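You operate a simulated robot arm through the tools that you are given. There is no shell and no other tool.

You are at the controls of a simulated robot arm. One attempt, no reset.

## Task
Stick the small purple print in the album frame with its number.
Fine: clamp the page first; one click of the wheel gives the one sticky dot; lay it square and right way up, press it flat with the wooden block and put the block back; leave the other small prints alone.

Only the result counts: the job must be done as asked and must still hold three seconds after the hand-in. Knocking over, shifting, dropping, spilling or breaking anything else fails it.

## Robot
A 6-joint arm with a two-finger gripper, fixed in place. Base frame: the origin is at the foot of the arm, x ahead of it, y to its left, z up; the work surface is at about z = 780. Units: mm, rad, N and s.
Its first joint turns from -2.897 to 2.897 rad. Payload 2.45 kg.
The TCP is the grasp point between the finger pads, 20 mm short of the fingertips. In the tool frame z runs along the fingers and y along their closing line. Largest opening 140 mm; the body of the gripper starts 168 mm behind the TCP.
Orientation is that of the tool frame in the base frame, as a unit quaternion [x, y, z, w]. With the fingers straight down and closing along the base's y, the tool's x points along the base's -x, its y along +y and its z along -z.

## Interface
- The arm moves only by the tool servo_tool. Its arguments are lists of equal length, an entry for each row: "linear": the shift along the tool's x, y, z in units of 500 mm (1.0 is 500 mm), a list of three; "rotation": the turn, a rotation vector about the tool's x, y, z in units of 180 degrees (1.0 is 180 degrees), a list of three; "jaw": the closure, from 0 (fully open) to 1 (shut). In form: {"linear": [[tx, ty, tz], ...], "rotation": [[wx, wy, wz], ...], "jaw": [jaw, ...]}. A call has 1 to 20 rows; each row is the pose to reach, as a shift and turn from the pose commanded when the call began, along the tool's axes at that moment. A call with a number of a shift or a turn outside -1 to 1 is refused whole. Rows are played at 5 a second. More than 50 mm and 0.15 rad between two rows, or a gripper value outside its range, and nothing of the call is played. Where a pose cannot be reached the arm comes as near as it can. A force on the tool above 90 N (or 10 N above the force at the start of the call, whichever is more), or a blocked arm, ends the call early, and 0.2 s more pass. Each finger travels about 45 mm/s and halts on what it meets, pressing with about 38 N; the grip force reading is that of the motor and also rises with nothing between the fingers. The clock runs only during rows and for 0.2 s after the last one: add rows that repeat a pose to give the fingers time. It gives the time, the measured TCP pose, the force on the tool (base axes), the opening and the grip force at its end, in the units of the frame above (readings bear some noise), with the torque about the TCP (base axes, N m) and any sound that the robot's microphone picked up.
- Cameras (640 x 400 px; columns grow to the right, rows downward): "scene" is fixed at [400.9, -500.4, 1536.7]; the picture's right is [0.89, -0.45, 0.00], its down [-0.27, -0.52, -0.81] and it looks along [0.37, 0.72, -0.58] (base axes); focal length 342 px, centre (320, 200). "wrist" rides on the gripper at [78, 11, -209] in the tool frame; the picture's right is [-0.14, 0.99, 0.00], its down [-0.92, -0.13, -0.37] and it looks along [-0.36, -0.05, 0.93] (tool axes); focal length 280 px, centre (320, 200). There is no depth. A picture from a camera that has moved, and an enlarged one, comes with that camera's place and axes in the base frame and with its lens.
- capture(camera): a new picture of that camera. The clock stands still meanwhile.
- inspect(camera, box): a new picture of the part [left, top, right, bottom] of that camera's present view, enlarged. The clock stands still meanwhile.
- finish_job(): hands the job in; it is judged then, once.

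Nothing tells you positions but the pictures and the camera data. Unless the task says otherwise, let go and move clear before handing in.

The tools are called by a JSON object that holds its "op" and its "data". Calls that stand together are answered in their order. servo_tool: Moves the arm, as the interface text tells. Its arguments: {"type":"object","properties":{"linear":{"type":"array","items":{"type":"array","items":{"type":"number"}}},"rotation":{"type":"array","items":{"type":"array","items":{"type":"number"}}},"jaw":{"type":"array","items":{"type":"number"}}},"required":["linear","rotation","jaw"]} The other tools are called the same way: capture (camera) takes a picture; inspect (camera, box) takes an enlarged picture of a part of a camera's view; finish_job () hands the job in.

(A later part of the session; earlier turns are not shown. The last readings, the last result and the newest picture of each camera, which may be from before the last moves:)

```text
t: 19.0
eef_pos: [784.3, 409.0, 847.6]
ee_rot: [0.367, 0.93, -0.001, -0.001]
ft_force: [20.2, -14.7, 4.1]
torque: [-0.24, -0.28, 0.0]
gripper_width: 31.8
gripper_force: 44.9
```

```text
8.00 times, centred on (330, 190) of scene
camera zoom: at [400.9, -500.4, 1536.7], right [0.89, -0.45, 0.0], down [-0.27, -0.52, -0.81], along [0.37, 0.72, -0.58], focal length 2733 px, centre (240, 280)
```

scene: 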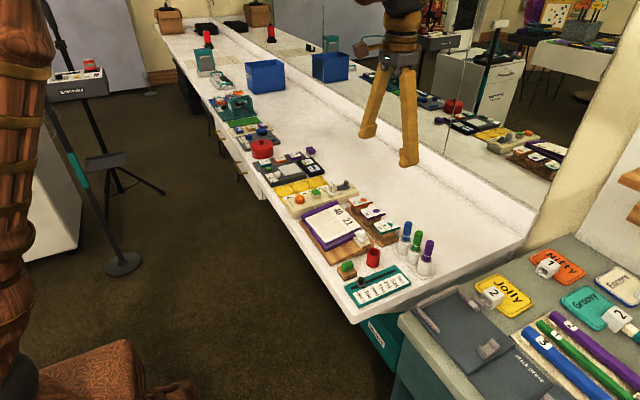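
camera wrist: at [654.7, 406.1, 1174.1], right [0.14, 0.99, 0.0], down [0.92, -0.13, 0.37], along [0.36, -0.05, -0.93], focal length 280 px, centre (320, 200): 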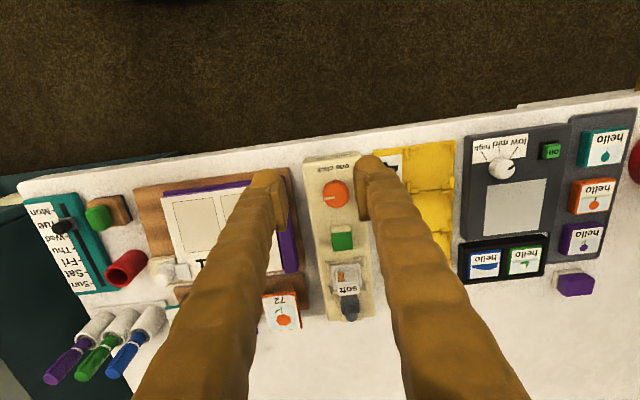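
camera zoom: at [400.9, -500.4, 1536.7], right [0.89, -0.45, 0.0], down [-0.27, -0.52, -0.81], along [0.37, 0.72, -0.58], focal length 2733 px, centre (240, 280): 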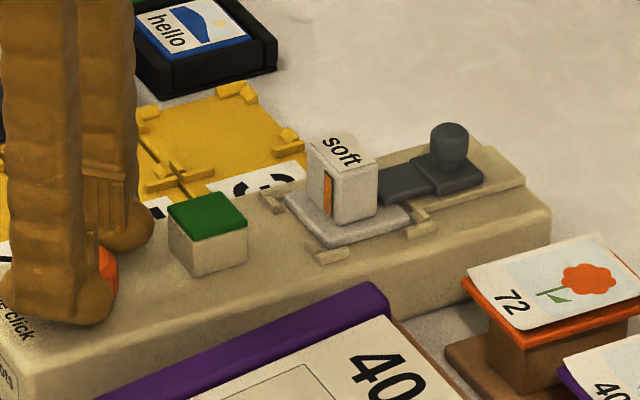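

About 43°. I'll centre along the finger width and continue turning.

{"op": "servo_tool", "data": {"linear": [[-0.003, 0, 0], [-0.003, 0, 0]], "rotation": [[0, 0, 0.0139], [0, 0, 0.0278]], "jaw": [0.85, 0.85]}}

{"op": "inspect", "data": {"camera": "wrist", "box": [240, 100, 400, 220]}}

{"op": "inspect", "data": {"camera": "scene", "box": [290, 165, 370, 215]}}

```text
t: 19.6
eef_pos: [784.0, 409.5, 848.0]
ee_rot: [0.407, 0.913, 0.0, -0.002]
ft_force: [-1.2, 6.5, -4.6]
torque: [0.15, 0.08, -0.01]
gripper_width: 31.5
gripper_force: 45.2
```

```text
3.33 times, centred on (320, 160) of wrist
camera zoom: at [741.7, 474.5, 1057.9], right [0.83, 0.56, 0.0], down [0.52, -0.77, 0.37], along [0.2, -0.31, -0.93], focal length 935 px, centre (320, 333)
```

zoom: 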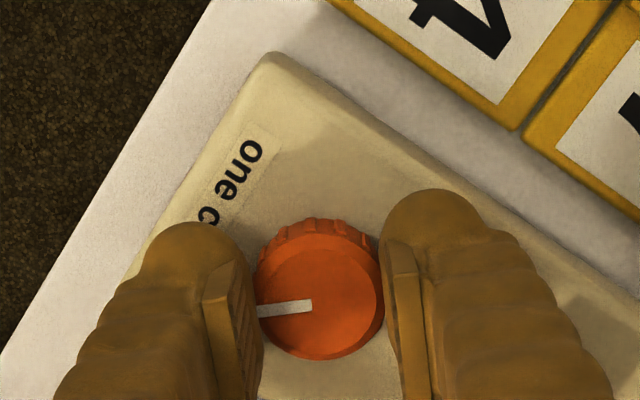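

```text
8.00 times, centred on (330, 190) of scene
camera zoom: at [400.9, -500.4, 1536.7], right [0.89, -0.45, 0.0], down [-0.27, -0.52, -0.81], along [0.37, 0.72, -0.58], focal length 2733 px, centre (240, 280)
```

zoom: 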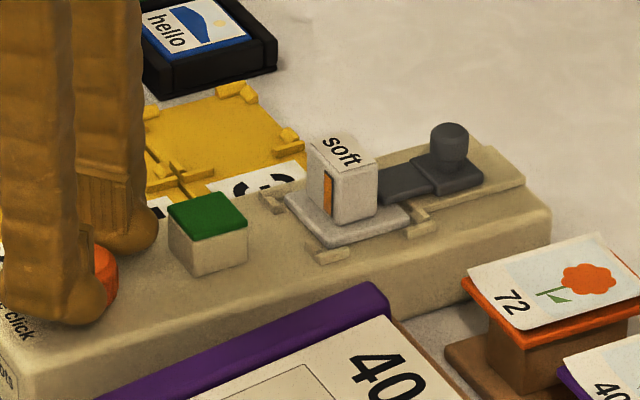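

About 48° and no sound yet; loads are low. I'll keep turning in 5° steps.

{"op": "servo_tool", "data": {"linear": [[0, 0, 0], [0, 0, 0]], "rotation": [[0, 0, 0.0167], [0, 0, 0.0334]], "jaw": [0.85, 0.85]}}

{"op": "inspect", "data": {"camera": "scene", "box": [290, 165, 370, 215]}}

```text
t: 20.2
eef_pos: [782.9, 408.2, 848.8]
ee_rot: [0.454, 0.891, -0.001, -0.001]
ft_force: [-24.4, 7.3, -4.4]
torque: [0.15, 0.32, -0.01]
gripper_width: 31.6
gripper_force: 44.8
```

```text
8.00 times, centred on (330, 190) of scene
camera zoom: at [400.9, -500.4, 1536.7], right [0.89, -0.45, 0.0], down [-0.27, -0.52, -0.81], along [0.37, 0.72, -0.58], focal length 2733 px, centre (240, 280)
```

zoom: 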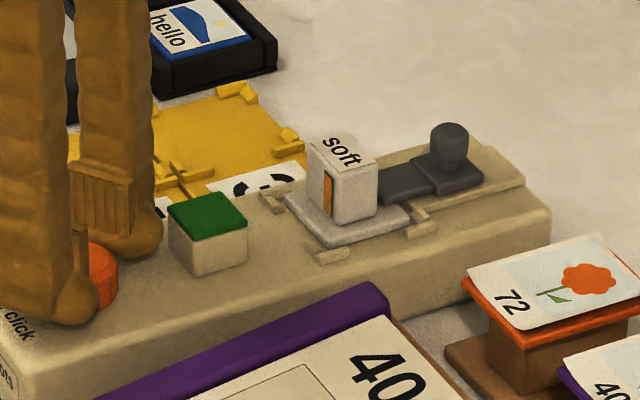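

About 54°. I'll correct the centring by about 1 mm and go on.

{"op": "servo_tool", "data": {"linear": [[0.0015, -0.002, 0], [0.0015, -0.002, 0]], "rotation": [[0, 0, 0.0167], [0, 0, 0.0334]], "jaw": [0.85, 0.85]}}

{"op": "inspect", "data": {"camera": "wrist", "box": [240, 100, 400, 220]}}

{"op": "inspect", "data": {"camera": "scene", "box": [290, 165, 370, 215]}}

```text
t: 20.8
eef_pos: [784.8, 409.7, 850.2]
ee_rot: [0.502, 0.865, 0.002, 0.001]
ft_force: [-13.1, -1.0, 8.9]
torque: [-0.08, 0.24, -0.03]
gripper_width: 30.3
gripper_force: 45.0
```

```text
3.33 times, centred on (320, 160) of wrist
camera zoom: at [756.0, 481.6, 1059.5], right [0.93, 0.37, 0.0], down [0.35, -0.86, 0.37], along [0.14, -0.34, -0.93], focal length 935 px, centre (320, 333)
```

zoom: 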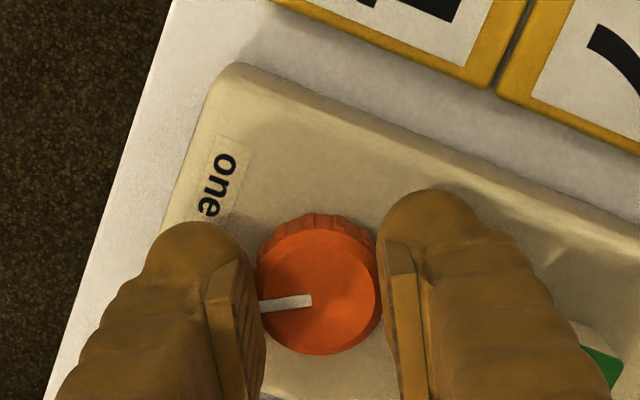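

```text
8.00 times, centred on (330, 190) of scene
camera zoom: at [400.9, -500.4, 1536.7], right [0.89, -0.45, 0.0], down [-0.27, -0.52, -0.81], along [0.37, 0.72, -0.58], focal length 2733 px, centre (240, 280)
```

zoom: 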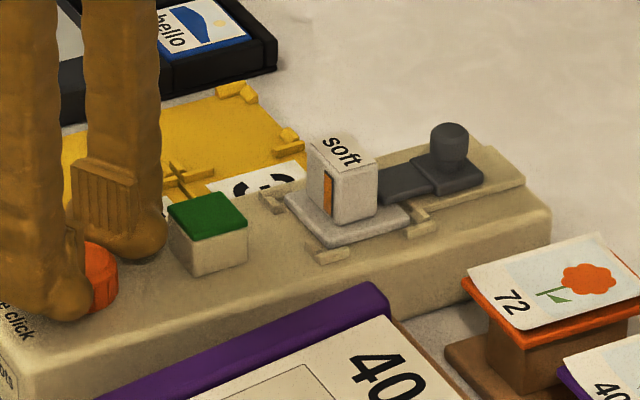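

At 60° with no click; the grip slipped up about 1.5 mm. I'll press back down slightly and continue.

{"op": "servo_tool", "data": {"linear": [[0, 0, 0.001], [0, 0, 0.002]], "rotation": [[0, 0, 0.0167], [0, 0, 0.0334]], "jaw": [0.85, 0.85]}}

{"op": "inspect", "data": {"camera": "scene", "box": [290, 165, 370, 215]}}

```text
t: 21.4
eef_pos: [783.8, 408.8, 849.3]
ee_rot: [0.546, 0.838, 0.001, 0.0]
ft_force: [-16.9, -12.0, 45.1]
torque: [-0.25, 0.39, -0.01]
gripper_width: 30.1
gripper_force: 45.5
```

```text
8.00 times, centred on (330, 190) of scene
camera zoom: at [400.9, -500.4, 1536.7], right [0.89, -0.45, 0.0], down [-0.27, -0.52, -0.81], along [0.37, 0.72, -0.58], focal length 2733 px, centre (240, 280)
```

zoom: 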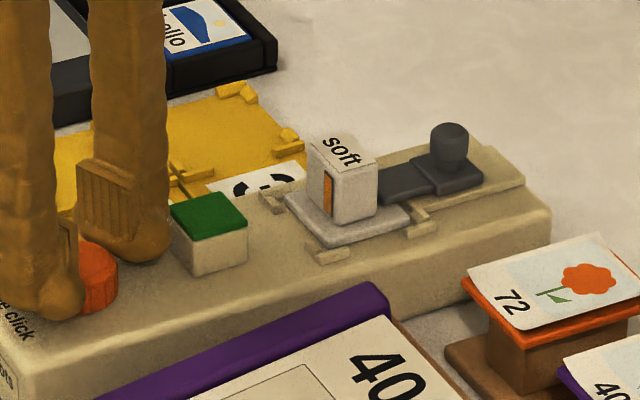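

About 66°; I'll relieve the vertical load and continue.

{"op": "servo_tool", "data": {"linear": [[0, -0.001, -0.003], [0, -0.002, -0.003], [0, -0.002, -0.003]], "rotation": [[0, 0, 0], [0, 0, 0.0167], [0, 0, 0.0334]], "jaw": [0.85, 0.85, 0.85]}}

{"op": "inspect", "data": {"camera": "wrist", "box": [240, 100, 400, 220]}}

{"op": "inspect", "data": {"camera": "scene", "box": [290, 165, 370, 215]}}

```text
t: 22.2
eef_pos: [783.9, 408.2, 850.0]
ee_rot: [0.59, 0.808, 0.001, 0.001]
ft_force: [13.6, -2.9, 40.1]
torque: [-0.01, -0.14, 0.0]
gripper_width: 30.2
gripper_force: 45.2
```

```text
3.33 times, centred on (320, 160) of wrist
camera zoom: at [771.2, 485.7, 1059.7], right [0.98, 0.17, 0.0], down [0.16, -0.92, 0.37], along [0.07, -0.36, -0.93], focal length 935 px, centre (320, 333)
```

zoom: 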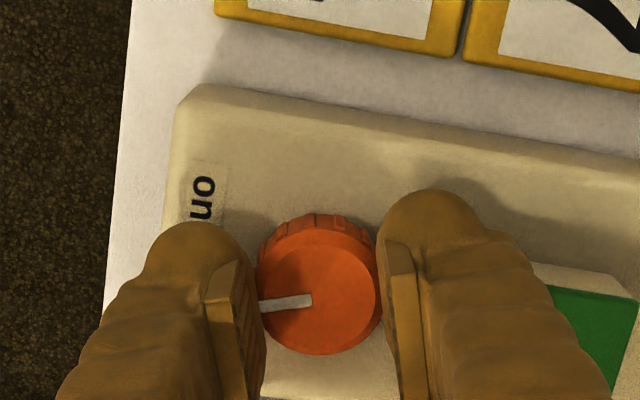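

```text
8.00 times, centred on (330, 190) of scene
camera zoom: at [400.9, -500.4, 1536.7], right [0.89, -0.45, 0.0], down [-0.27, -0.52, -0.81], along [0.37, 0.72, -0.58], focal length 2733 px, centre (240, 280)
```

zoom: 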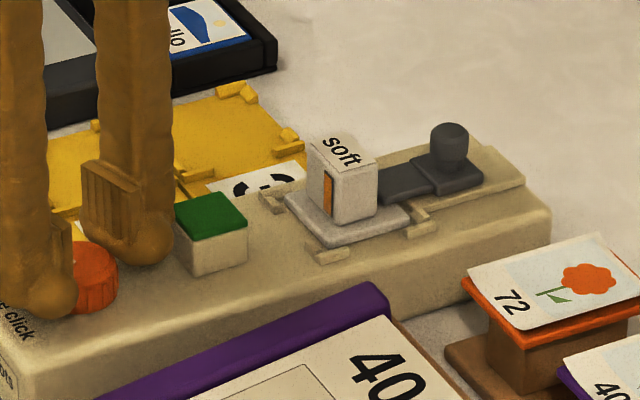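

About 72°. Upward load persists, so I'll rise 2 mm while keeping the grip and continue.

{"op": "servo_tool", "data": {"linear": [[0, 0, -0.004], [0, 0, -0.004], [0, 0, -0.004]], "rotation": [[0, 0, 0], [0, 0, 0.0167], [0, 0, 0.0334]], "jaw": [0.85, 0.85, 0.85]}}

{"op": "inspect", "data": {"camera": "scene", "box": [290, 165, 370, 215]}}

```text
t: 23.0
eef_pos: [783.5, 408.9, 852.4]
ee_rot: [0.63, 0.776, -0.001, 0.0]
ft_force: [13.8, 1.3, 30.4]
torque: [0.19, -0.72, -0.03]
gripper_width: 29.4
gripper_force: 6.3
```

```text
8.00 times, centred on (330, 190) of scene
camera zoom: at [400.9, -500.4, 1536.7], right [0.89, -0.45, 0.0], down [-0.27, -0.52, -0.81], along [0.37, 0.72, -0.58], focal length 2733 px, centre (240, 280)
```

zoom: 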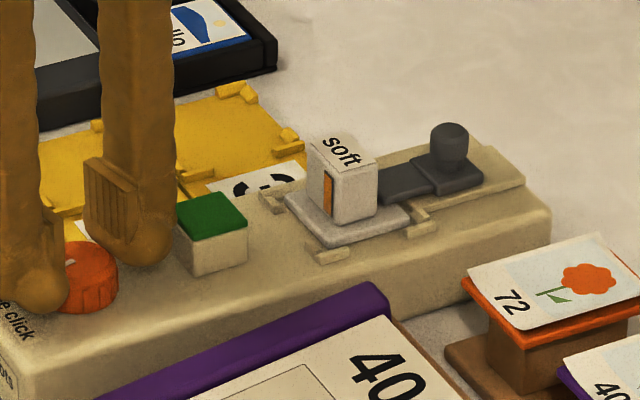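

The grip force dropped and the opening narrowed, so the fingers may be riding up off the knob's rim. I'll look.

{"op": "inspect", "data": {"camera": "wrist", "box": [240, 100, 400, 220]}}

{"op": "inspect", "data": {"camera": "scene", "box": [285, 180, 325, 210]}}

```text
3.33 times, centred on (320, 160) of wrist
camera zoom: at [778.8, 486.9, 1062.0], right [1.0, 0.07, 0.0], down [0.06, -0.93, 0.37], along [0.02, -0.37, -0.93], focal length 935 px, centre (320, 333)
```

zoom: 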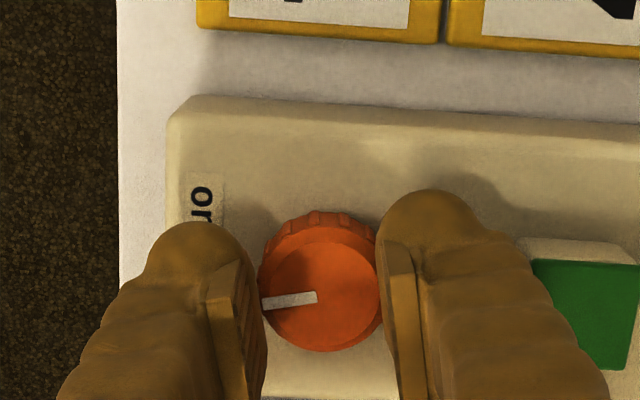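

```text
13.33 times, centred on (305, 195) of scene
camera zoom: at [400.9, -500.4, 1536.7], right [0.89, -0.45, 0.0], down [-0.27, -0.52, -0.81], along [0.37, 0.72, -0.58], focal length 4555 px, centre (520, 267)
```

zoom: 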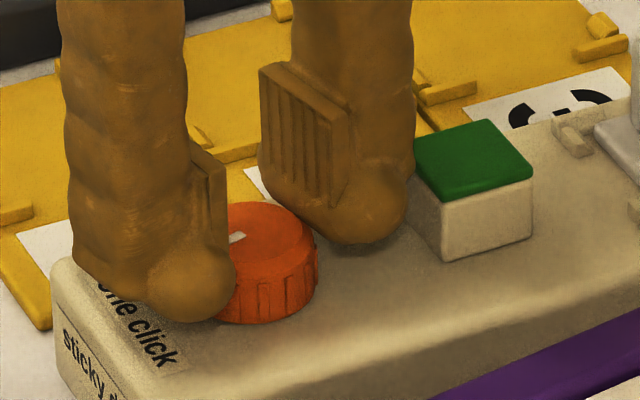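

The wheel is still following the fingers at about 78°. I'll lower slightly, re-tighten, and turn a little further.

{"op": "servo_tool", "data": {"linear": [[0, 0, 0.002], [0, 0, 0.003], [0, 0, 0.003], [0, 0, 0.003], [0, 0, 0.003]], "rotation": [[0, 0, 0], [0, 0, 0], [0, 0, 0], [0, 0, 0.0139], [0, 0, 0.0278]], "jaw": [0.78, 0.78, 0.9, 0.9, 0.9]}}

{"op": "inspect", "data": {"camera": "wrist", "box": [240, 100, 400, 220]}}

{"op": "inspect", "data": {"camera": "scene", "box": [285, 165, 355, 215]}}

```text
t: 24.2
eef_pos: [784.0, 407.7, 852.2]
ee_rot: [0.664, 0.748, 0.001, 0.0]
ft_force: [10.0, 2.6, 24.7]
torque: [0.09, -0.2, 0.0]
gripper_width: 28.3
gripper_force: 44.9
```

```text
3.33 times, centred on (320, 160) of wrist
camera zoom: at [786.4, 487.0, 1061.6], right [1.0, -0.02, 0.0], down [-0.02, -0.93, 0.37], along [-0.01, -0.37, -0.93], focal length 935 px, centre (320, 333)
```

zoom: 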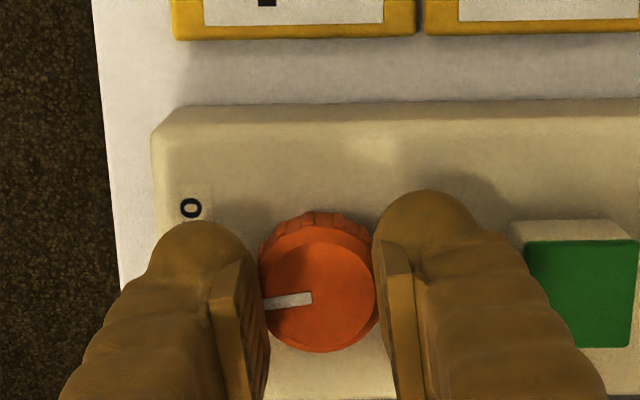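

```text
8.00 times, centred on (320, 190) of scene
camera zoom: at [400.9, -500.4, 1536.7], right [0.89, -0.45, 0.0], down [-0.27, -0.52, -0.81], along [0.37, 0.72, -0.58], focal length 2733 px, centre (320, 280)
```

zoom: 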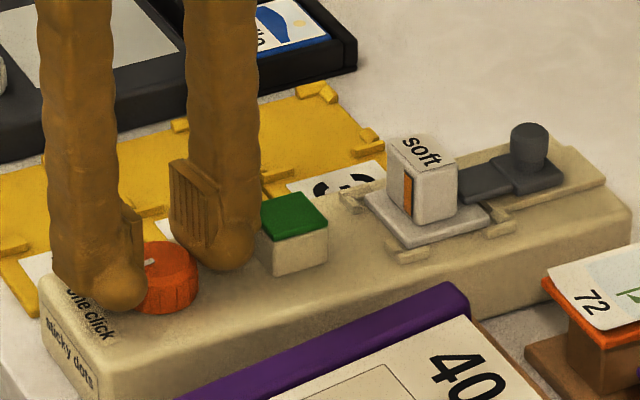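

About 83°. I'll turn past 90° in small steps.

{"op": "servo_tool", "data": {"linear": [[0, 0, 0], [0, 0, 0]], "rotation": [[0, 0, 0.0139], [0, 0, 0.0334]], "jaw": [0.9, 0.9]}}

{"op": "inspect", "data": {"camera": "wrist", "box": [240, 100, 400, 220]}}

```text
t: 24.8
eef_pos: [784.7, 408.7, 853.6]
ee_rot: [0.703, 0.711, 0.001, 0.001]
ft_force: [0.6, -2.4, 47.0]
torque: [0.06, -0.12, -0.01]
gripper_width: 27.6
gripper_force: 45.0
```

```text
3.33 times, centred on (320, 160) of wrist
camera zoom: at [794.7, 486.5, 1061.6], right [0.99, -0.12, 0.0], down [-0.12, -0.92, 0.37], along [-0.04, -0.37, -0.93], focal length 935 px, centre (320, 333)
```

zoom: 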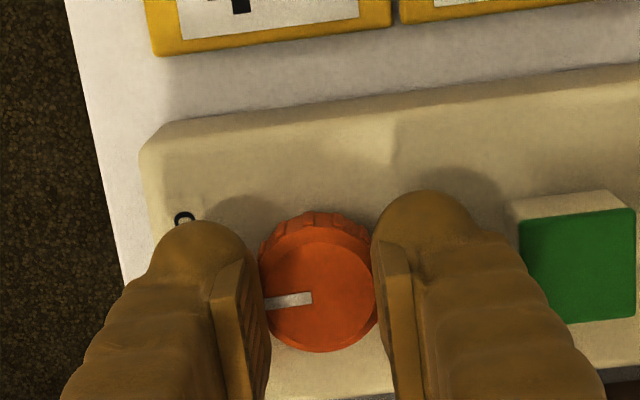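

At 90° the fingers are riding up the rim, so I'll release, see where the wheel settles, and rethink the grip.

{"op": "servo_tool", "data": {"linear": [[0, 0, 0], [0, 0, 0], [0, 0, -0.06], [0, 0, -0.06]], "rotation": [[0, 0, 0], [0, 0, 0], [0, 0, 0], [0, 0, 0]], "jaw": [0.55, 0.55, 0.55, 0.55]}}

{"op": "inspect", "data": {"camera": "wrist", "box": [240, 80, 400, 240]}}

{"op": "inspect", "data": {"camera": "scene", "box": [285, 165, 355, 215]}}

```text
t: 25.8
eef_pos: [783.7, 409.1, 880.9]
ee_rot: [0.703, 0.711, 0.0, 0.0]
ft_force: [0.1, 0.3, -0.5]
torque: [-0.01, -0.01, -0.02]
gripper_width: 62.8
gripper_force: 0.0
```

```text
2.50 times, centred on (320, 160) of wrist
camera zoom: at [793.7, 486.7, 1090.4], right [0.99, -0.12, 0.0], down [-0.11, -0.92, 0.37], along [-0.05, -0.37, -0.93], focal length 701 px, centre (320, 300)
```

zoom: 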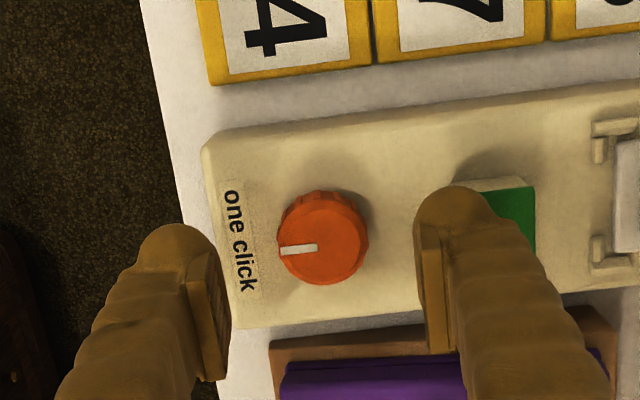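

```text
8.00 times, centred on (320, 190) of scene
camera zoom: at [400.9, -500.4, 1536.7], right [0.89, -0.45, 0.0], down [-0.27, -0.52, -0.81], along [0.37, 0.72, -0.58], focal length 2733 px, centre (320, 280)
```

zoom: 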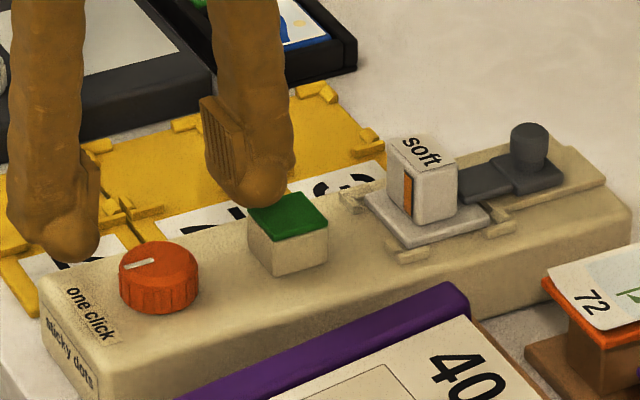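

The wheel stayed put, turned 90° clockwise, with no click, sound or dot, so the feed is probably counter-clockwise. I'll re-grip as low as possible on the tapered knob and turn back the other way.

{"op": "servo_tool", "data": {"linear": [[0, 0, 0.04], [0, 0, 0.064], [0, 0, 0.07], [0, 0, 0.07]], "rotation": [[0, 0, 0], [0, 0, 0], [0, 0, 0], [0, 0, 0]], "jaw": [0.6, 0.6, 0.6, 0.6]}}

{"op": "inspect", "data": {"camera": "scene", "box": [285, 180, 325, 210]}}

```text
t: 26.8
eef_pos: [784.6, 410.4, 851.6]
ee_rot: [0.702, 0.712, 0.004, 0.001]
ft_force: [-9.1, -5.3, 19.9]
torque: [-0.12, -0.86, -0.31]
gripper_width: 51.6
gripper_force: 0.2
stopped in row 4: the force on the tool passed its limit at 95 N (the readings are from after the stop); the commanded pose is now the measured one
```

```text
13.33 times, centred on (305, 195) of scene
camera zoom: at [400.9, -500.4, 1536.7], right [0.89, -0.45, 0.0], down [-0.27, -0.52, -0.81], along [0.37, 0.72, -0.58], focal length 4555 px, centre (520, 267)
```

zoom: 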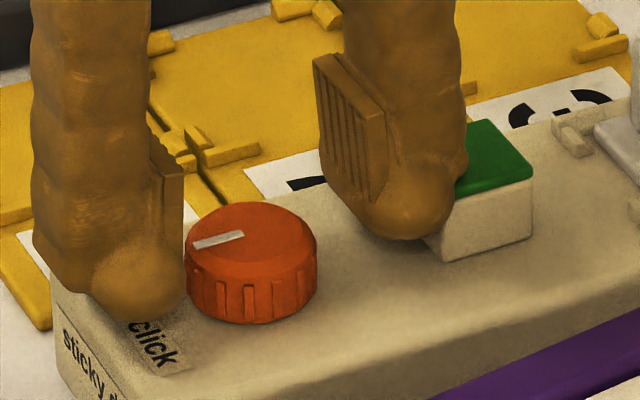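

The force limit tripped: the +x finger came down against the green block. I'll rise straight up and check that nothing shifted.

{"op": "servo_tool", "data": {"linear": [[0, 0, -0.03], [0, 0, -0.1], [0, 0, -0.1]], "rotation": [[0, 0, 0], [0, 0, 0], [0, 0, 0]], "jaw": [0.6, 0.6, 0.6]}}

{"op": "inspect", "data": {"camera": "wrist", "box": [240, 80, 480, 260]}}

{"op": "inspect", "data": {"camera": "scene", "box": [285, 165, 355, 215]}}

```text
t: 27.6
eef_pos: [784.9, 408.5, 900.6]
ee_rot: [0.702, 0.712, 0.002, 0.001]
ft_force: [-0.4, 0.0, -0.7]
torque: [0.01, 0.01, 0.02]
gripper_width: 56.1
gripper_force: 0.0
```

```text
2.22 times, centred on (360, 170) of wrist
camera zoom: at [794.3, 485.5, 1110.1], right [0.99, -0.12, 0.01], down [-0.12, -0.92, 0.37], along [-0.04, -0.36, -0.93], focal length 623 px, centre (231, 267)
```

zoom: 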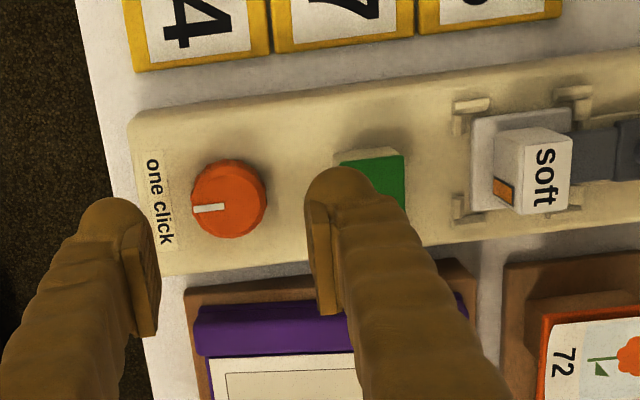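

```text
8.00 times, centred on (320, 190) of scene
camera zoom: at [400.9, -500.4, 1536.7], right [0.89, -0.45, 0.0], down [-0.27, -0.52, -0.81], along [0.37, 0.72, -0.58], focal length 2733 px, centre (320, 280)
```

zoom: 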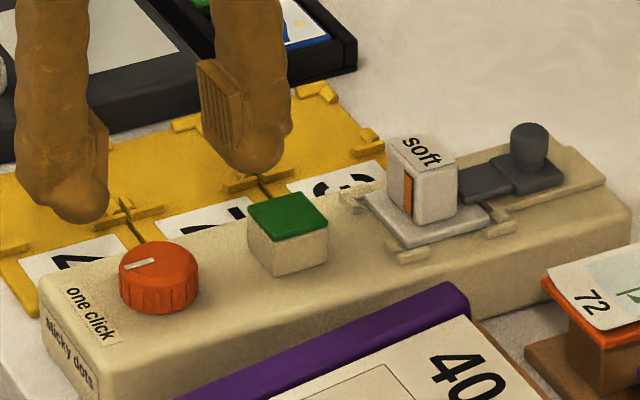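

Nothing shifted; the green block is fixed. I'll turn the gripper back to its neutral heading above the wheel before re-gripping.

{"op": "servo_tool", "data": {"linear": [[0, 0, 0], [0, 0, 0], [0, 0, 0], [0, 0, 0], [0, 0, 0], [0, 0, 0], [0, 0, 0], [0, 0, 0], [0, 0, 0], [0, 0, 0], [0, 0, 0], [0, 0, 0], [0, 0, 0]], "rotation": [[0, 0, -0.0413], [0, 0, -0.0826], [0, 0, -0.1239], [0, 0, -0.1652], [0, 0, -0.2065], [0, 0, -0.2478], [0, 0, -0.2891], [0, 0, -0.3304], [0, 0, -0.3717], [0, 0, -0.413], [0, 0, -0.4543], [0, 0, -0.4956], [0, 0, -0.4956]], "jaw": [0.6, 0.6, 0.6, 0.6, 0.6, 0.6, 0.6, 0.6, 0.6, 0.6, 0.6, 0.6, 0.6]}}

{"op": "inspect", "data": {"camera": "wrist", "box": [220, 80, 420, 240]}}

```text
t: 30.4
eef_pos: [785.1, 409.4, 900.4]
ee_rot: [-0.001, 1.0, 0.001, 0.003]
ft_force: [-0.8, -0.2, -0.2]
torque: [0.01, 0.0, 0.01]
gripper_width: 56.1
gripper_force: 0.0
```

```text
2.50 times, centred on (320, 160) of wrist
camera zoom: at [706.9, 419.9, 1109.4], right [0.14, 0.99, 0.0], down [0.92, -0.13, 0.37], along [0.37, -0.05, -0.93], focal length 701 px, centre (320, 300)
```

zoom: 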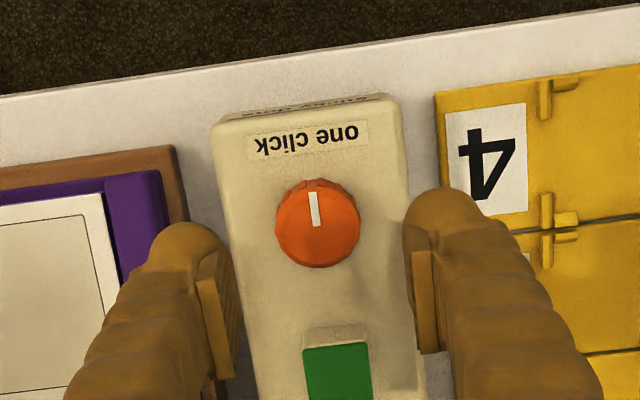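

The wheel's mark now points toward the bench edge (-x). I'll lower onto it low on the rim, grip, and then turn counter-clockwise.

{"op": "servo_tool", "data": {"linear": [[0.001, 0, 0.06], [0.001, 0, 0.1], [0.001, 0, 0.11], [0.001, 0, 0.11], [0.001, 0, 0.11], [0.001, 0, 0.11]], "rotation": [[0, 0, 0], [0, 0, 0], [0, 0, 0], [0, 0, 0], [0, 0, 0], [0, 0, 0]], "jaw": [0.6, 0.6, 0.6, 0.6, 0.85, 0.85]}}

{"op": "inspect", "data": {"camera": "scene", "box": [285, 180, 325, 210]}}

```text
t: 31.8
eef_pos: [784.2, 410.1, 845.0]
ee_rot: [0.0, 1.0, 0.002, 0.003]
ft_force: [0.2, 5.5, -1.6]
torque: [0.08, 0.01, 0.0]
gripper_width: 32.9
gripper_force: 23.1
```

```text
13.33 times, centred on (305, 195) of scene
camera zoom: at [400.9, -500.4, 1536.7], right [0.89, -0.45, 0.0], down [-0.27, -0.52, -0.81], along [0.37, 0.72, -0.58], focal length 4555 px, centre (520, 267)
```

zoom: 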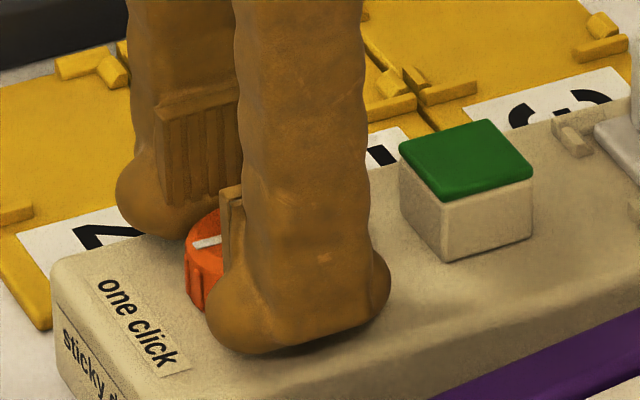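

Gripped lower at z=845 with almost no stray load. Turning counter-clockwise in small steps now.

{"op": "servo_tool", "data": {"linear": [[0, 0.001, 0], [0, 0.001, 0], [0, 0.001, 0], [0, 0.001, 0]], "rotation": [[0, 0, -0.0167], [0, 0, -0.0333], [0, 0, -0.05], [0, 0, -0.0667]], "jaw": [0.85, 0.85, 0.85, 0.85]}}

{"op": "inspect", "data": {"camera": "scene", "box": [285, 165, 355, 215]}}

```text
t: 32.8
eef_pos: [784.9, 409.3, 844.7]
ee_rot: [-0.105, 0.994, 0.0, 0.001]
ft_force: [-11.8, -8.2, -10.6]
torque: [-0.05, 0.12, -0.02]
gripper_width: 32.0
gripper_force: 44.9
```

```text
8.00 times, centred on (320, 190) of scene
camera zoom: at [400.9, -500.4, 1536.7], right [0.89, -0.45, 0.0], down [-0.27, -0.52, -0.81], along [0.37, 0.72, -0.58], focal length 2733 px, centre (320, 280)
```

zoom: 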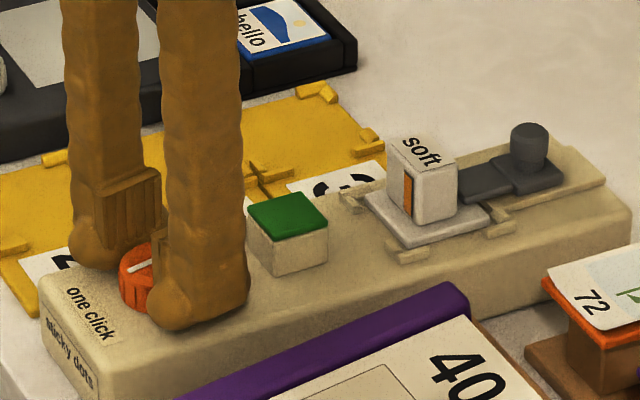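

No click yet at -12°. Continuing counter-clockwise.

{"op": "servo_tool", "data": {"linear": [[0.001, 0, 0], [0.001, 0, 0], [0.001, 0, 0], [0.001, 0, 0]], "rotation": [[0, 0, -0.0167], [0, 0, -0.0333], [0, 0, -0.05], [0, 0, -0.0667]], "jaw": [0.85, 0.85, 0.85, 0.85]}}

```text
t: 33.8
eef_pos: [784.6, 410.1, 844.6]
ee_rot: [-0.209, 0.978, 0.0, 0.003]
ft_force: [-7.9, -17.0, -25.8]
torque: [-0.2, 0.22, 0.0]
gripper_width: 32.1
gripper_force: 45.1
```

At -24°, still no click. I'll relax the vertical load and continue.

{"op": "servo_tool", "data": {"linear": [[0, -0.001, 0.002], [0, -0.001, 0.002], [0, -0.001, 0.002], [0, -0.001, 0.002]], "rotation": [[0, 0, -0.0167], [0, 0, -0.0333], [0, 0, -0.05], [0, 0, -0.0667]], "jaw": [0.85, 0.85, 0.85, 0.85]}}

{"op": "inspect", "data": {"camera": "wrist", "box": [240, 100, 400, 220]}}

```text
t: 34.8
eef_pos: [785.2, 410.1, 844.8]
ee_rot: [-0.31, 0.951, 0.001, 0.003]
ft_force: [-33.5, -14.7, -2.5]
torque: [-0.28, 0.42, -0.01]
gripper_width: 32.2
gripper_force: 45.1
```

```text
3.33 times, centred on (320, 160) of wrist
camera zoom: at [715.3, 371.9, 1053.9], right [-0.47, 0.88, 0.0], down [0.82, 0.44, 0.37], along [0.33, 0.18, -0.93], focal length 935 px, centre (320, 333)
```

zoom: 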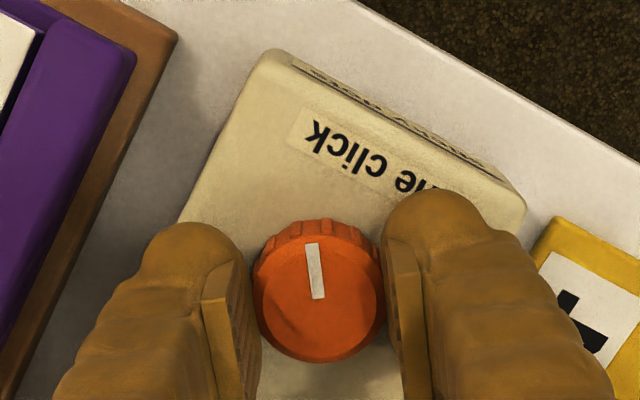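

At -36°, the wheel follows. I'll correct centring and continue.

{"op": "servo_tool", "data": {"linear": [[0.004, 0, 0], [0.004, 0, 0], [0.004, 0, 0], [0.004, 0, 0]], "rotation": [[0, 0, -0.0167], [0, 0, -0.0333], [0, 0, -0.05], [0, 0, -0.0667]], "jaw": [0.85, 0.85, 0.85, 0.85]}}

```text
t: 35.8
eef_pos: [785.0, 410.2, 846.0]
ee_rot: [-0.407, 0.913, 0.0, 0.004]
ft_force: [22.4, 29.9, -11.9]
torque: [0.43, -0.25, 0.02]
gripper_width: 32.3
gripper_force: 45.3
```

At -48°. Small recentring and continue.

{"op": "servo_tool", "data": {"linear": [[-0.0018, 0, 0], [-0.0018, 0, 0], [-0.0018, 0, 0], [-0.0018, 0, 0]], "rotation": [[0, 0, -0.0167], [0, 0, -0.0333], [0, 0, -0.05], [0, 0, -0.0667]], "jaw": [0.85, 0.85, 0.85, 0.85]}}

{"op": "inspect", "data": {"camera": "scene", "box": [285, 165, 355, 215]}}

```text
t: 36.8
eef_pos: [783.4, 409.9, 844.9]
ee_rot: [-0.501, 0.866, 0.0, 0.003]
ft_force: [16.0, 20.6, 6.1]
torque: [0.29, -0.19, -0.03]
gripper_width: 32.1
gripper_force: 45.1
```

```text
8.00 times, centred on (320, 190) of scene
camera zoom: at [400.9, -500.4, 1536.7], right [0.89, -0.45, 0.0], down [-0.27, -0.52, -0.81], along [0.37, 0.72, -0.58], focal length 2733 px, centre (320, 280)
```

zoom: 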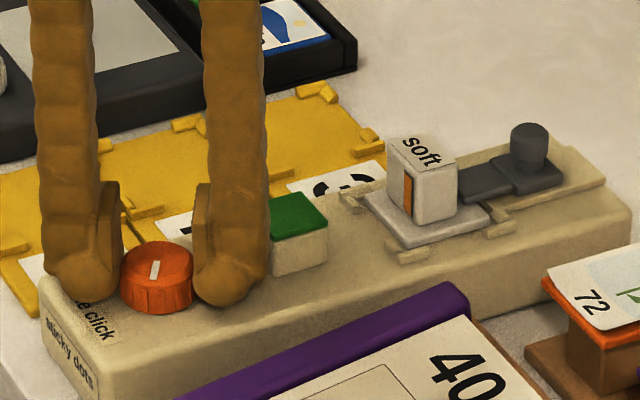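

Wheel is back to about 30° short of its original position, no dot or sound. Continuing.

{"op": "servo_tool", "data": {"linear": [[-0.001, 0.0005, 0], [-0.001, 0.0005, 0], [-0.001, 0.0005, 0], [-0.001, 0.0005, 0], [-0.001, 0.0005, 0]], "rotation": [[0, 0, -0.0167], [0, 0, -0.0333], [0, 0, -0.05], [0, 0, -0.0667], [0, 0, -0.0834]], "jaw": [0.85, 0.85, 0.85, 0.85, 0.85]}}

```text
t: 38.0
eef_pos: [783.7, 408.7, 844.7]
ee_rot: [-0.609, 0.793, -0.001, 0.004]
ft_force: [19.4, 5.5, 17.9]
torque: [0.1, -0.21, 0.02]
gripper_width: 32.2
gripper_force: 44.6
```

At -75°; continuing with the wheel nearly at its original setting.

{"op": "servo_tool", "data": {"linear": [[-0.0005, -0.001, 0], [-0.0005, -0.001, 0], [-0.0005, -0.001, 0], [-0.0005, -0.001, 0], [-0.0005, -0.001, 0]], "rotation": [[0, 0, -0.0167], [0, 0, -0.0333], [0, 0, -0.05], [0, 0, -0.0667], [0, 0, -0.0834]], "jaw": [0.85, 0.85, 0.85, 0.85, 0.85]}}

{"op": "inspect", "data": {"camera": "scene", "box": [285, 165, 355, 215]}}

{"op": "inspect", "data": {"camera": "wrist", "box": [240, 100, 400, 220]}}

```text
t: 39.2
eef_pos: [783.6, 410.2, 846.1]
ee_rot: [0.709, -0.705, 0.001, -0.003]
ft_force: [-4.5, 0.9, 18.9]
torque: [-0.06, 0.05, 0.03]
gripper_width: 32.0
gripper_force: 44.8
```

```text
8.00 times, centred on (320, 190) of scene
camera zoom: at [400.9, -500.4, 1536.7], right [0.89, -0.45, 0.0], down [-0.27, -0.52, -0.81], along [0.37, 0.72, -0.58], focal length 2733 px, centre (320, 280)
```

zoom: 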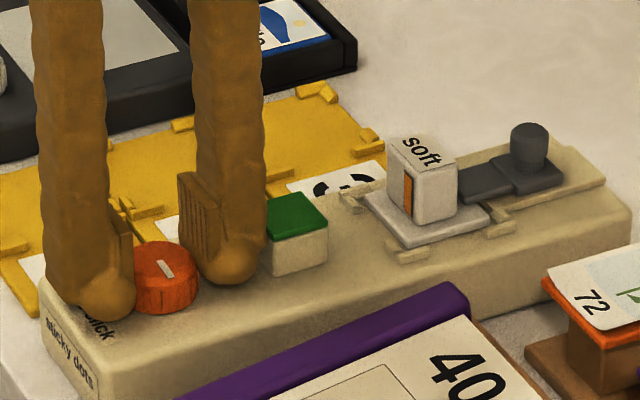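

```text
3.33 times, centred on (320, 160) of wrist
camera zoom: at [773.5, 330.8, 1054.2], right [-0.99, 0.13, 0.0], down [0.12, 0.92, 0.37], along [0.05, 0.37, -0.93], focal length 935 px, centre (320, 333)
```

zoom: 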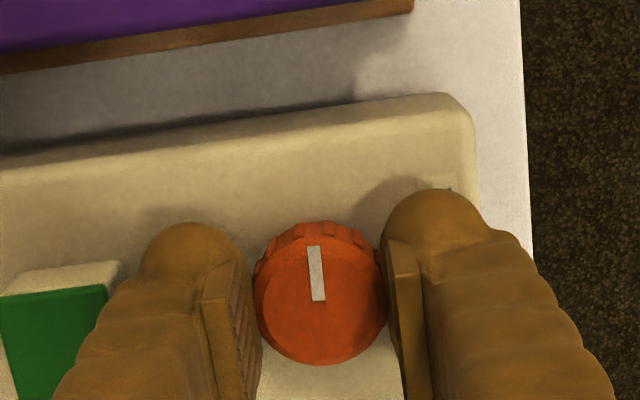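

The wheel is back at its original mark. From here I turn further counter-clockwise in finer steps, watching for the click.

{"op": "servo_tool", "data": {"linear": [[0, 0, 0], [0, 0, 0], [0, 0, 0]], "rotation": [[0, 0, -0.0167], [0, 0, -0.0333], [0, 0, -0.05]], "jaw": [0.85, 0.85, 0.85]}}

```text
t: 40.0
eef_pos: [783.2, 409.8, 844.6]
ee_rot: [0.761, -0.648, 0.002, -0.003]
ft_force: [-18.8, -3.3, 28.4]
torque: [-0.03, 0.3, -0.01]
gripper_width: 32.2
gripper_force: 45.7
```

9° past the original mark, no click. Continuing.

{"op": "servo_tool", "data": {"linear": [[0, 0.001, -0.001], [0, 0.001, -0.001], [0, 0.001, -0.001]], "rotation": [[0, 0, -0.0167], [0, 0, -0.0333], [0, 0, -0.05]], "jaw": [0.85, 0.85, 0.85]}}

{"op": "inspect", "data": {"camera": "wrist", "box": [240, 100, 400, 220]}}

{"op": "inspect", "data": {"camera": "scene", "box": [285, 165, 355, 215]}}

```text
t: 40.8
eef_pos: [784.9, 409.3, 845.2]
ee_rot: [0.81, -0.586, 0.002, -0.004]
ft_force: [-2.1, 0.7, 4.6]
torque: [0.07, 0.02, 0.03]
gripper_width: 32.4
gripper_force: 45.2
```

```text
3.33 times, centred on (320, 160) of wrist
camera zoom: at [797.8, 331.3, 1054.2], right [-0.98, -0.18, -0.01], down [-0.17, 0.91, 0.37], along [-0.06, 0.37, -0.93], focal length 935 px, centre (320, 333)
```

zoom: 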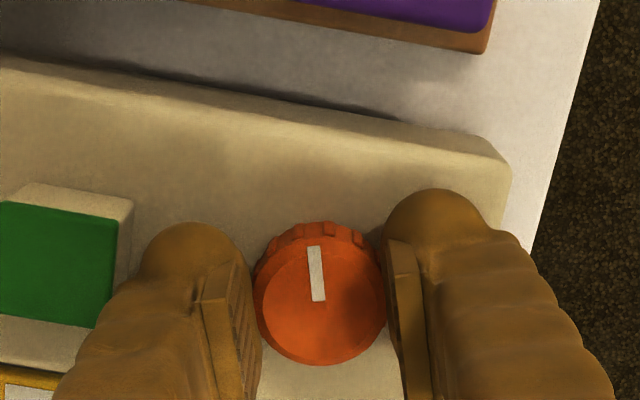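

```text
8.00 times, centred on (320, 190) of scene
camera zoom: at [400.9, -500.4, 1536.7], right [0.89, -0.45, 0.0], down [-0.27, -0.52, -0.81], along [0.37, 0.72, -0.58], focal length 2733 px, centre (320, 280)
```

zoom: 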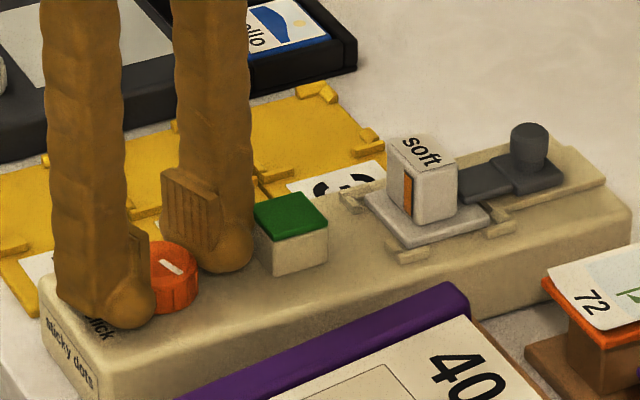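

18° past the original mark counter-clockwise, still quiet. Continuing in the same small steps.

{"op": "servo_tool", "data": {"linear": [[0, 0, 0], [0, 0, 0], [0, 0, 0]], "rotation": [[0, 0, -0.0167], [0, 0, -0.0333], [0, 0, -0.05]], "jaw": [0.85, 0.85, 0.85]}}

```text
t: 41.6
eef_pos: [784.1, 409.3, 845.6]
ee_rot: [0.854, -0.52, 0.002, -0.003]
ft_force: [-2.0, -2.8, 6.3]
torque: [0.07, 0.1, 0.0]
gripper_width: 31.9
gripper_force: 45.6
```

27° past the mark. Continuing toward 36°.

{"op": "servo_tool", "data": {"linear": [[0, 0, 0], [0, 0, 0], [0, 0, 0]], "rotation": [[0, 0, -0.0167], [0, 0, -0.0333], [0, 0, -0.05]], "jaw": [0.85, 0.85, 0.85]}}

{"op": "inspect", "data": {"camera": "scene", "box": [285, 165, 355, 215]}}

```text
t: 42.4
eef_pos: [783.8, 410.4, 845.9]
ee_rot: [0.892, -0.452, 0.003, -0.002]
ft_force: [4.8, -8.4, 4.9]
torque: [-0.1, -0.02, -0.01]
gripper_width: 32.5
gripper_force: 45.1
```

```text
8.00 times, centred on (320, 190) of scene
camera zoom: at [400.9, -500.4, 1536.7], right [0.89, -0.45, 0.0], down [-0.27, -0.52, -0.81], along [0.37, 0.72, -0.58], focal length 2733 px, centre (320, 280)
```

zoom: 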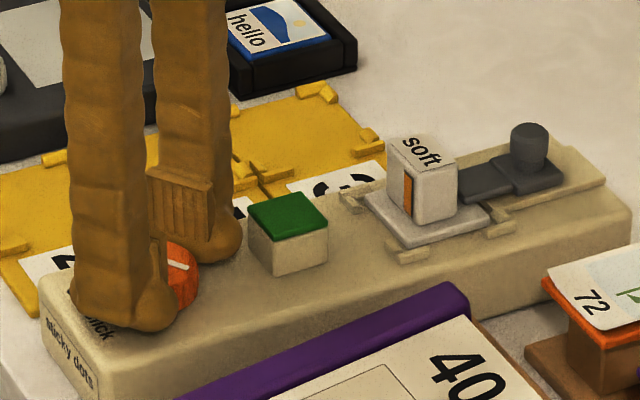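

36° past the mark, no change on the pad. Continuing.

{"op": "servo_tool", "data": {"linear": [[0, 0, 0], [0, 0, 0], [0, 0, 0]], "rotation": [[0, 0, -0.0167], [0, 0, -0.0333], [0, 0, -0.05]], "jaw": [0.85, 0.85, 0.85]}}

```text
t: 43.2
eef_pos: [782.8, 410.2, 845.8]
ee_rot: [0.924, -0.381, 0.002, -0.002]
ft_force: [15.2, -21.8, 3.1]
torque: [-0.29, -0.25, 0.0]
gripper_width: 32.3
gripper_force: 44.9
```

45° past the mark. Slight recentring and continuing.

{"op": "servo_tool", "data": {"linear": [[0.0018, 0, 0], [0.0018, 0, 0], [0.0018, 0, 0]], "rotation": [[0, 0, -0.0167], [0, 0, -0.0333], [0, 0, -0.05]], "jaw": [0.85, 0.85, 0.85]}}

{"op": "inspect", "data": {"camera": "scene", "box": [285, 165, 355, 215]}}

{"op": "inspect", "data": {"camera": "wrist", "box": [200, 80, 440, 260]}}

```text
t: 44.0
eef_pos: [784.1, 411.4, 845.7]
ee_rot: [0.952, -0.307, 0.002, -0.001]
ft_force: [-10.2, -10.5, 3.2]
torque: [-0.05, 0.2, -0.03]
gripper_width: 32.3
gripper_force: 45.3
```

```text
8.00 times, centred on (320, 190) of scene
camera zoom: at [400.9, -500.4, 1536.7], right [0.89, -0.45, 0.0], down [-0.27, -0.52, -0.81], along [0.37, 0.72, -0.58], focal length 2733 px, centre (320, 280)
```

zoom: 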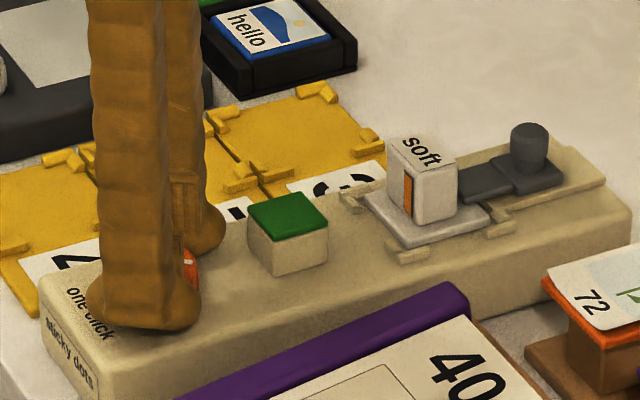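

```text
2.22 times, centred on (320, 170) of wrist
camera zoom: at [841.0, 354.4, 1054.4], right [-0.69, -0.72, 0.0], down [-0.67, 0.64, 0.37], along [-0.26, 0.26, -0.93], focal length 623 px, centre (320, 267)
```

zoom: 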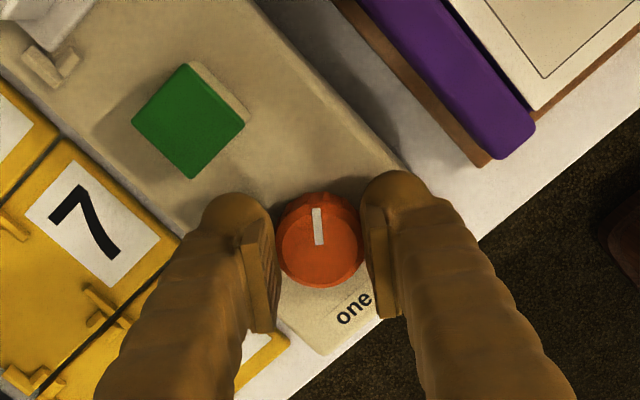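

54° past the mark, still nothing. Continuing toward 72°.

{"op": "servo_tool", "data": {"linear": [[0, 0.001, 0], [0, 0.001, 0], [0, 0.001, 0]], "rotation": [[0, 0, -0.0167], [0, 0, -0.0333], [0, 0, -0.05]], "jaw": [0.85, 0.85, 0.85]}}

{"op": "inspect", "data": {"camera": "scene", "box": [285, 165, 355, 215]}}

```text
t: 44.8
eef_pos: [782.5, 409.8, 844.5]
ee_rot: [0.973, -0.232, 0.003, -0.003]
ft_force: [-9.0, 7.8, -3.0]
torque: [0.11, 0.2, 0.04]
gripper_width: 32.1
gripper_force: 44.8
```

```text
8.00 times, centred on (320, 190) of scene
camera zoom: at [400.9, -500.4, 1536.7], right [0.89, -0.45, 0.0], down [-0.27, -0.52, -0.81], along [0.37, 0.72, -0.58], focal length 2733 px, centre (320, 280)
```

zoom: 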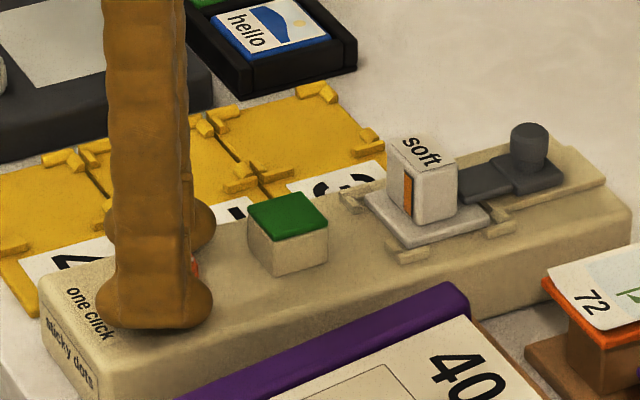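

63° past the mark. I may have stopped just short of a 90° detent earlier, so I'll continue on carefully.

{"op": "servo_tool", "data": {"linear": [[0, 0, 0], [0, 0, 0], [0, 0, 0]], "rotation": [[0, 0, -0.0167], [0, 0, -0.0333], [0, 0, -0.05]], "jaw": [0.85, 0.85, 0.85]}}

{"op": "inspect", "data": {"camera": "scene", "box": [285, 165, 355, 215]}}

```text
t: 45.6
eef_pos: [783.5, 411.1, 844.5]
ee_rot: [0.988, -0.155, 0.002, -0.002]
ft_force: [-11.9, 14.3, -13.7]
torque: [0.14, 0.21, 0.01]
gripper_width: 32.0
gripper_force: 45.2
```

```text
8.00 times, centred on (320, 190) of scene
camera zoom: at [400.9, -500.4, 1536.7], right [0.89, -0.45, 0.0], down [-0.27, -0.52, -0.81], along [0.37, 0.72, -0.58], focal length 2733 px, centre (320, 280)
```

zoom: 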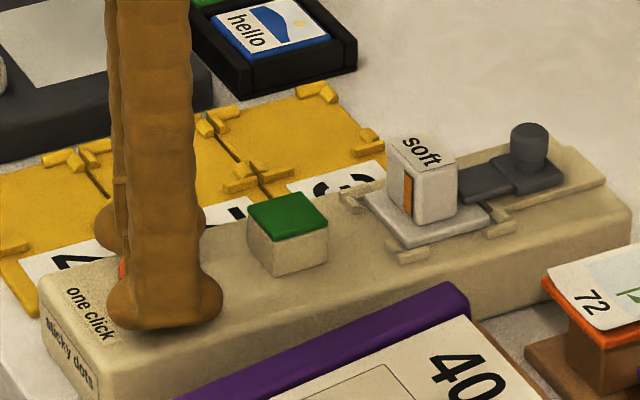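

72° past the mark. Continuing.

{"op": "servo_tool", "data": {"linear": [[-0.001, -0.0006, 0.0005], [-0.001, -0.0006, 0.0005], [-0.001, -0.0006, 0.0005]], "rotation": [[0, 0, -0.0167], [0, 0, -0.0333], [0, 0, -0.05]], "jaw": [0.85, 0.85, 0.85]}}

{"op": "inspect", "data": {"camera": "scene", "box": [285, 165, 355, 215]}}

```text
t: 46.4
eef_pos: [783.1, 409.5, 844.0]
ee_rot: [0.997, -0.076, 0.003, -0.002]
ft_force: [-10.8, 10.9, -12.1]
torque: [0.07, 0.1, 0.01]
gripper_width: 32.2
gripper_force: 44.8
```

```text
8.00 times, centred on (320, 190) of scene
camera zoom: at [400.9, -500.4, 1536.7], right [0.89, -0.45, 0.0], down [-0.27, -0.52, -0.81], along [0.37, 0.72, -0.58], focal length 2733 px, centre (320, 280)
```

zoom: 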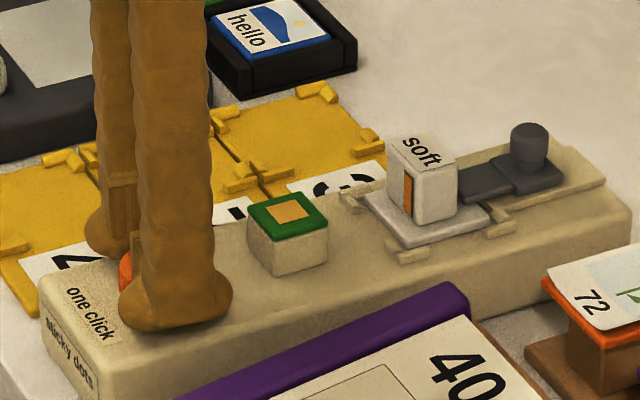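

A dot (orange square) has appeared on the green pad, so the click is done. I'll release the wheel without turning it further and rise.

{"op": "servo_tool", "data": {"linear": [[0, 0, 0], [0, 0, 0], [0, 0, -0.06], [0, 0, -0.15], [0, 0, -0.22], [0, 0, -0.22]], "rotation": [[0, 0, 0], [0, 0, 0], [0, 0, 0], [0, 0, 0], [0, 0, 0], [0, 0, 0]], "jaw": [0.6, 0.6, 0.6, 0.6, 0.6, 0.6]}}

{"op": "capture", "data": {"camera": "wrist"}}

{"op": "inspect", "data": {"camera": "scene", "box": [285, 165, 355, 215]}}

```text
t: 47.8
eef_pos: [783.3, 410.9, 955.2]
ee_rot: [0.997, -0.078, 0.003, -0.001]
ft_force: [-0.9, 0.2, 0.2]
torque: [0.0, -0.03, -0.01]
gripper_width: 55.9
gripper_force: 0.1
```

```text
taken
camera wrist: at [858.3, 386.6, 1165.2], right [-0.29, -0.96, 0.0], down [-0.89, 0.27, 0.36], along [-0.35, 0.11, -0.93], focal length 280 px, centre (320, 200)
```

wrist: 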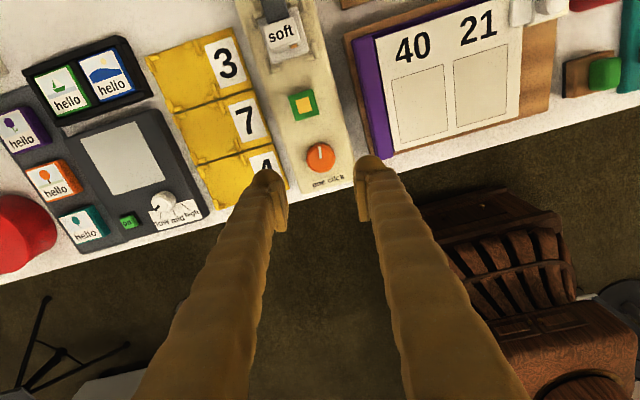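

```text
8.00 times, centred on (320, 190) of scene
camera zoom: at [400.9, -500.4, 1536.7], right [0.89, -0.45, 0.0], down [-0.27, -0.52, -0.81], along [0.37, 0.72, -0.58], focal length 2733 px, centre (320, 280)
```

zoom: 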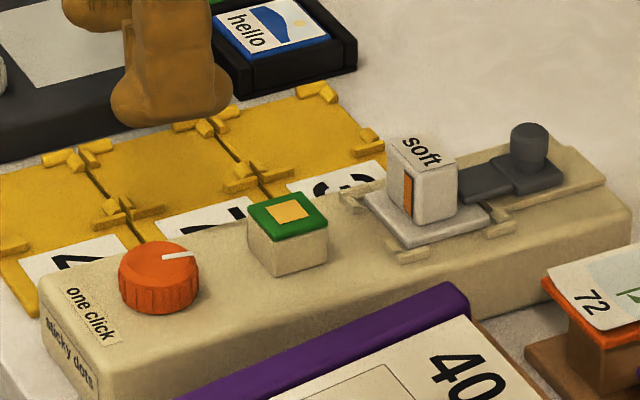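

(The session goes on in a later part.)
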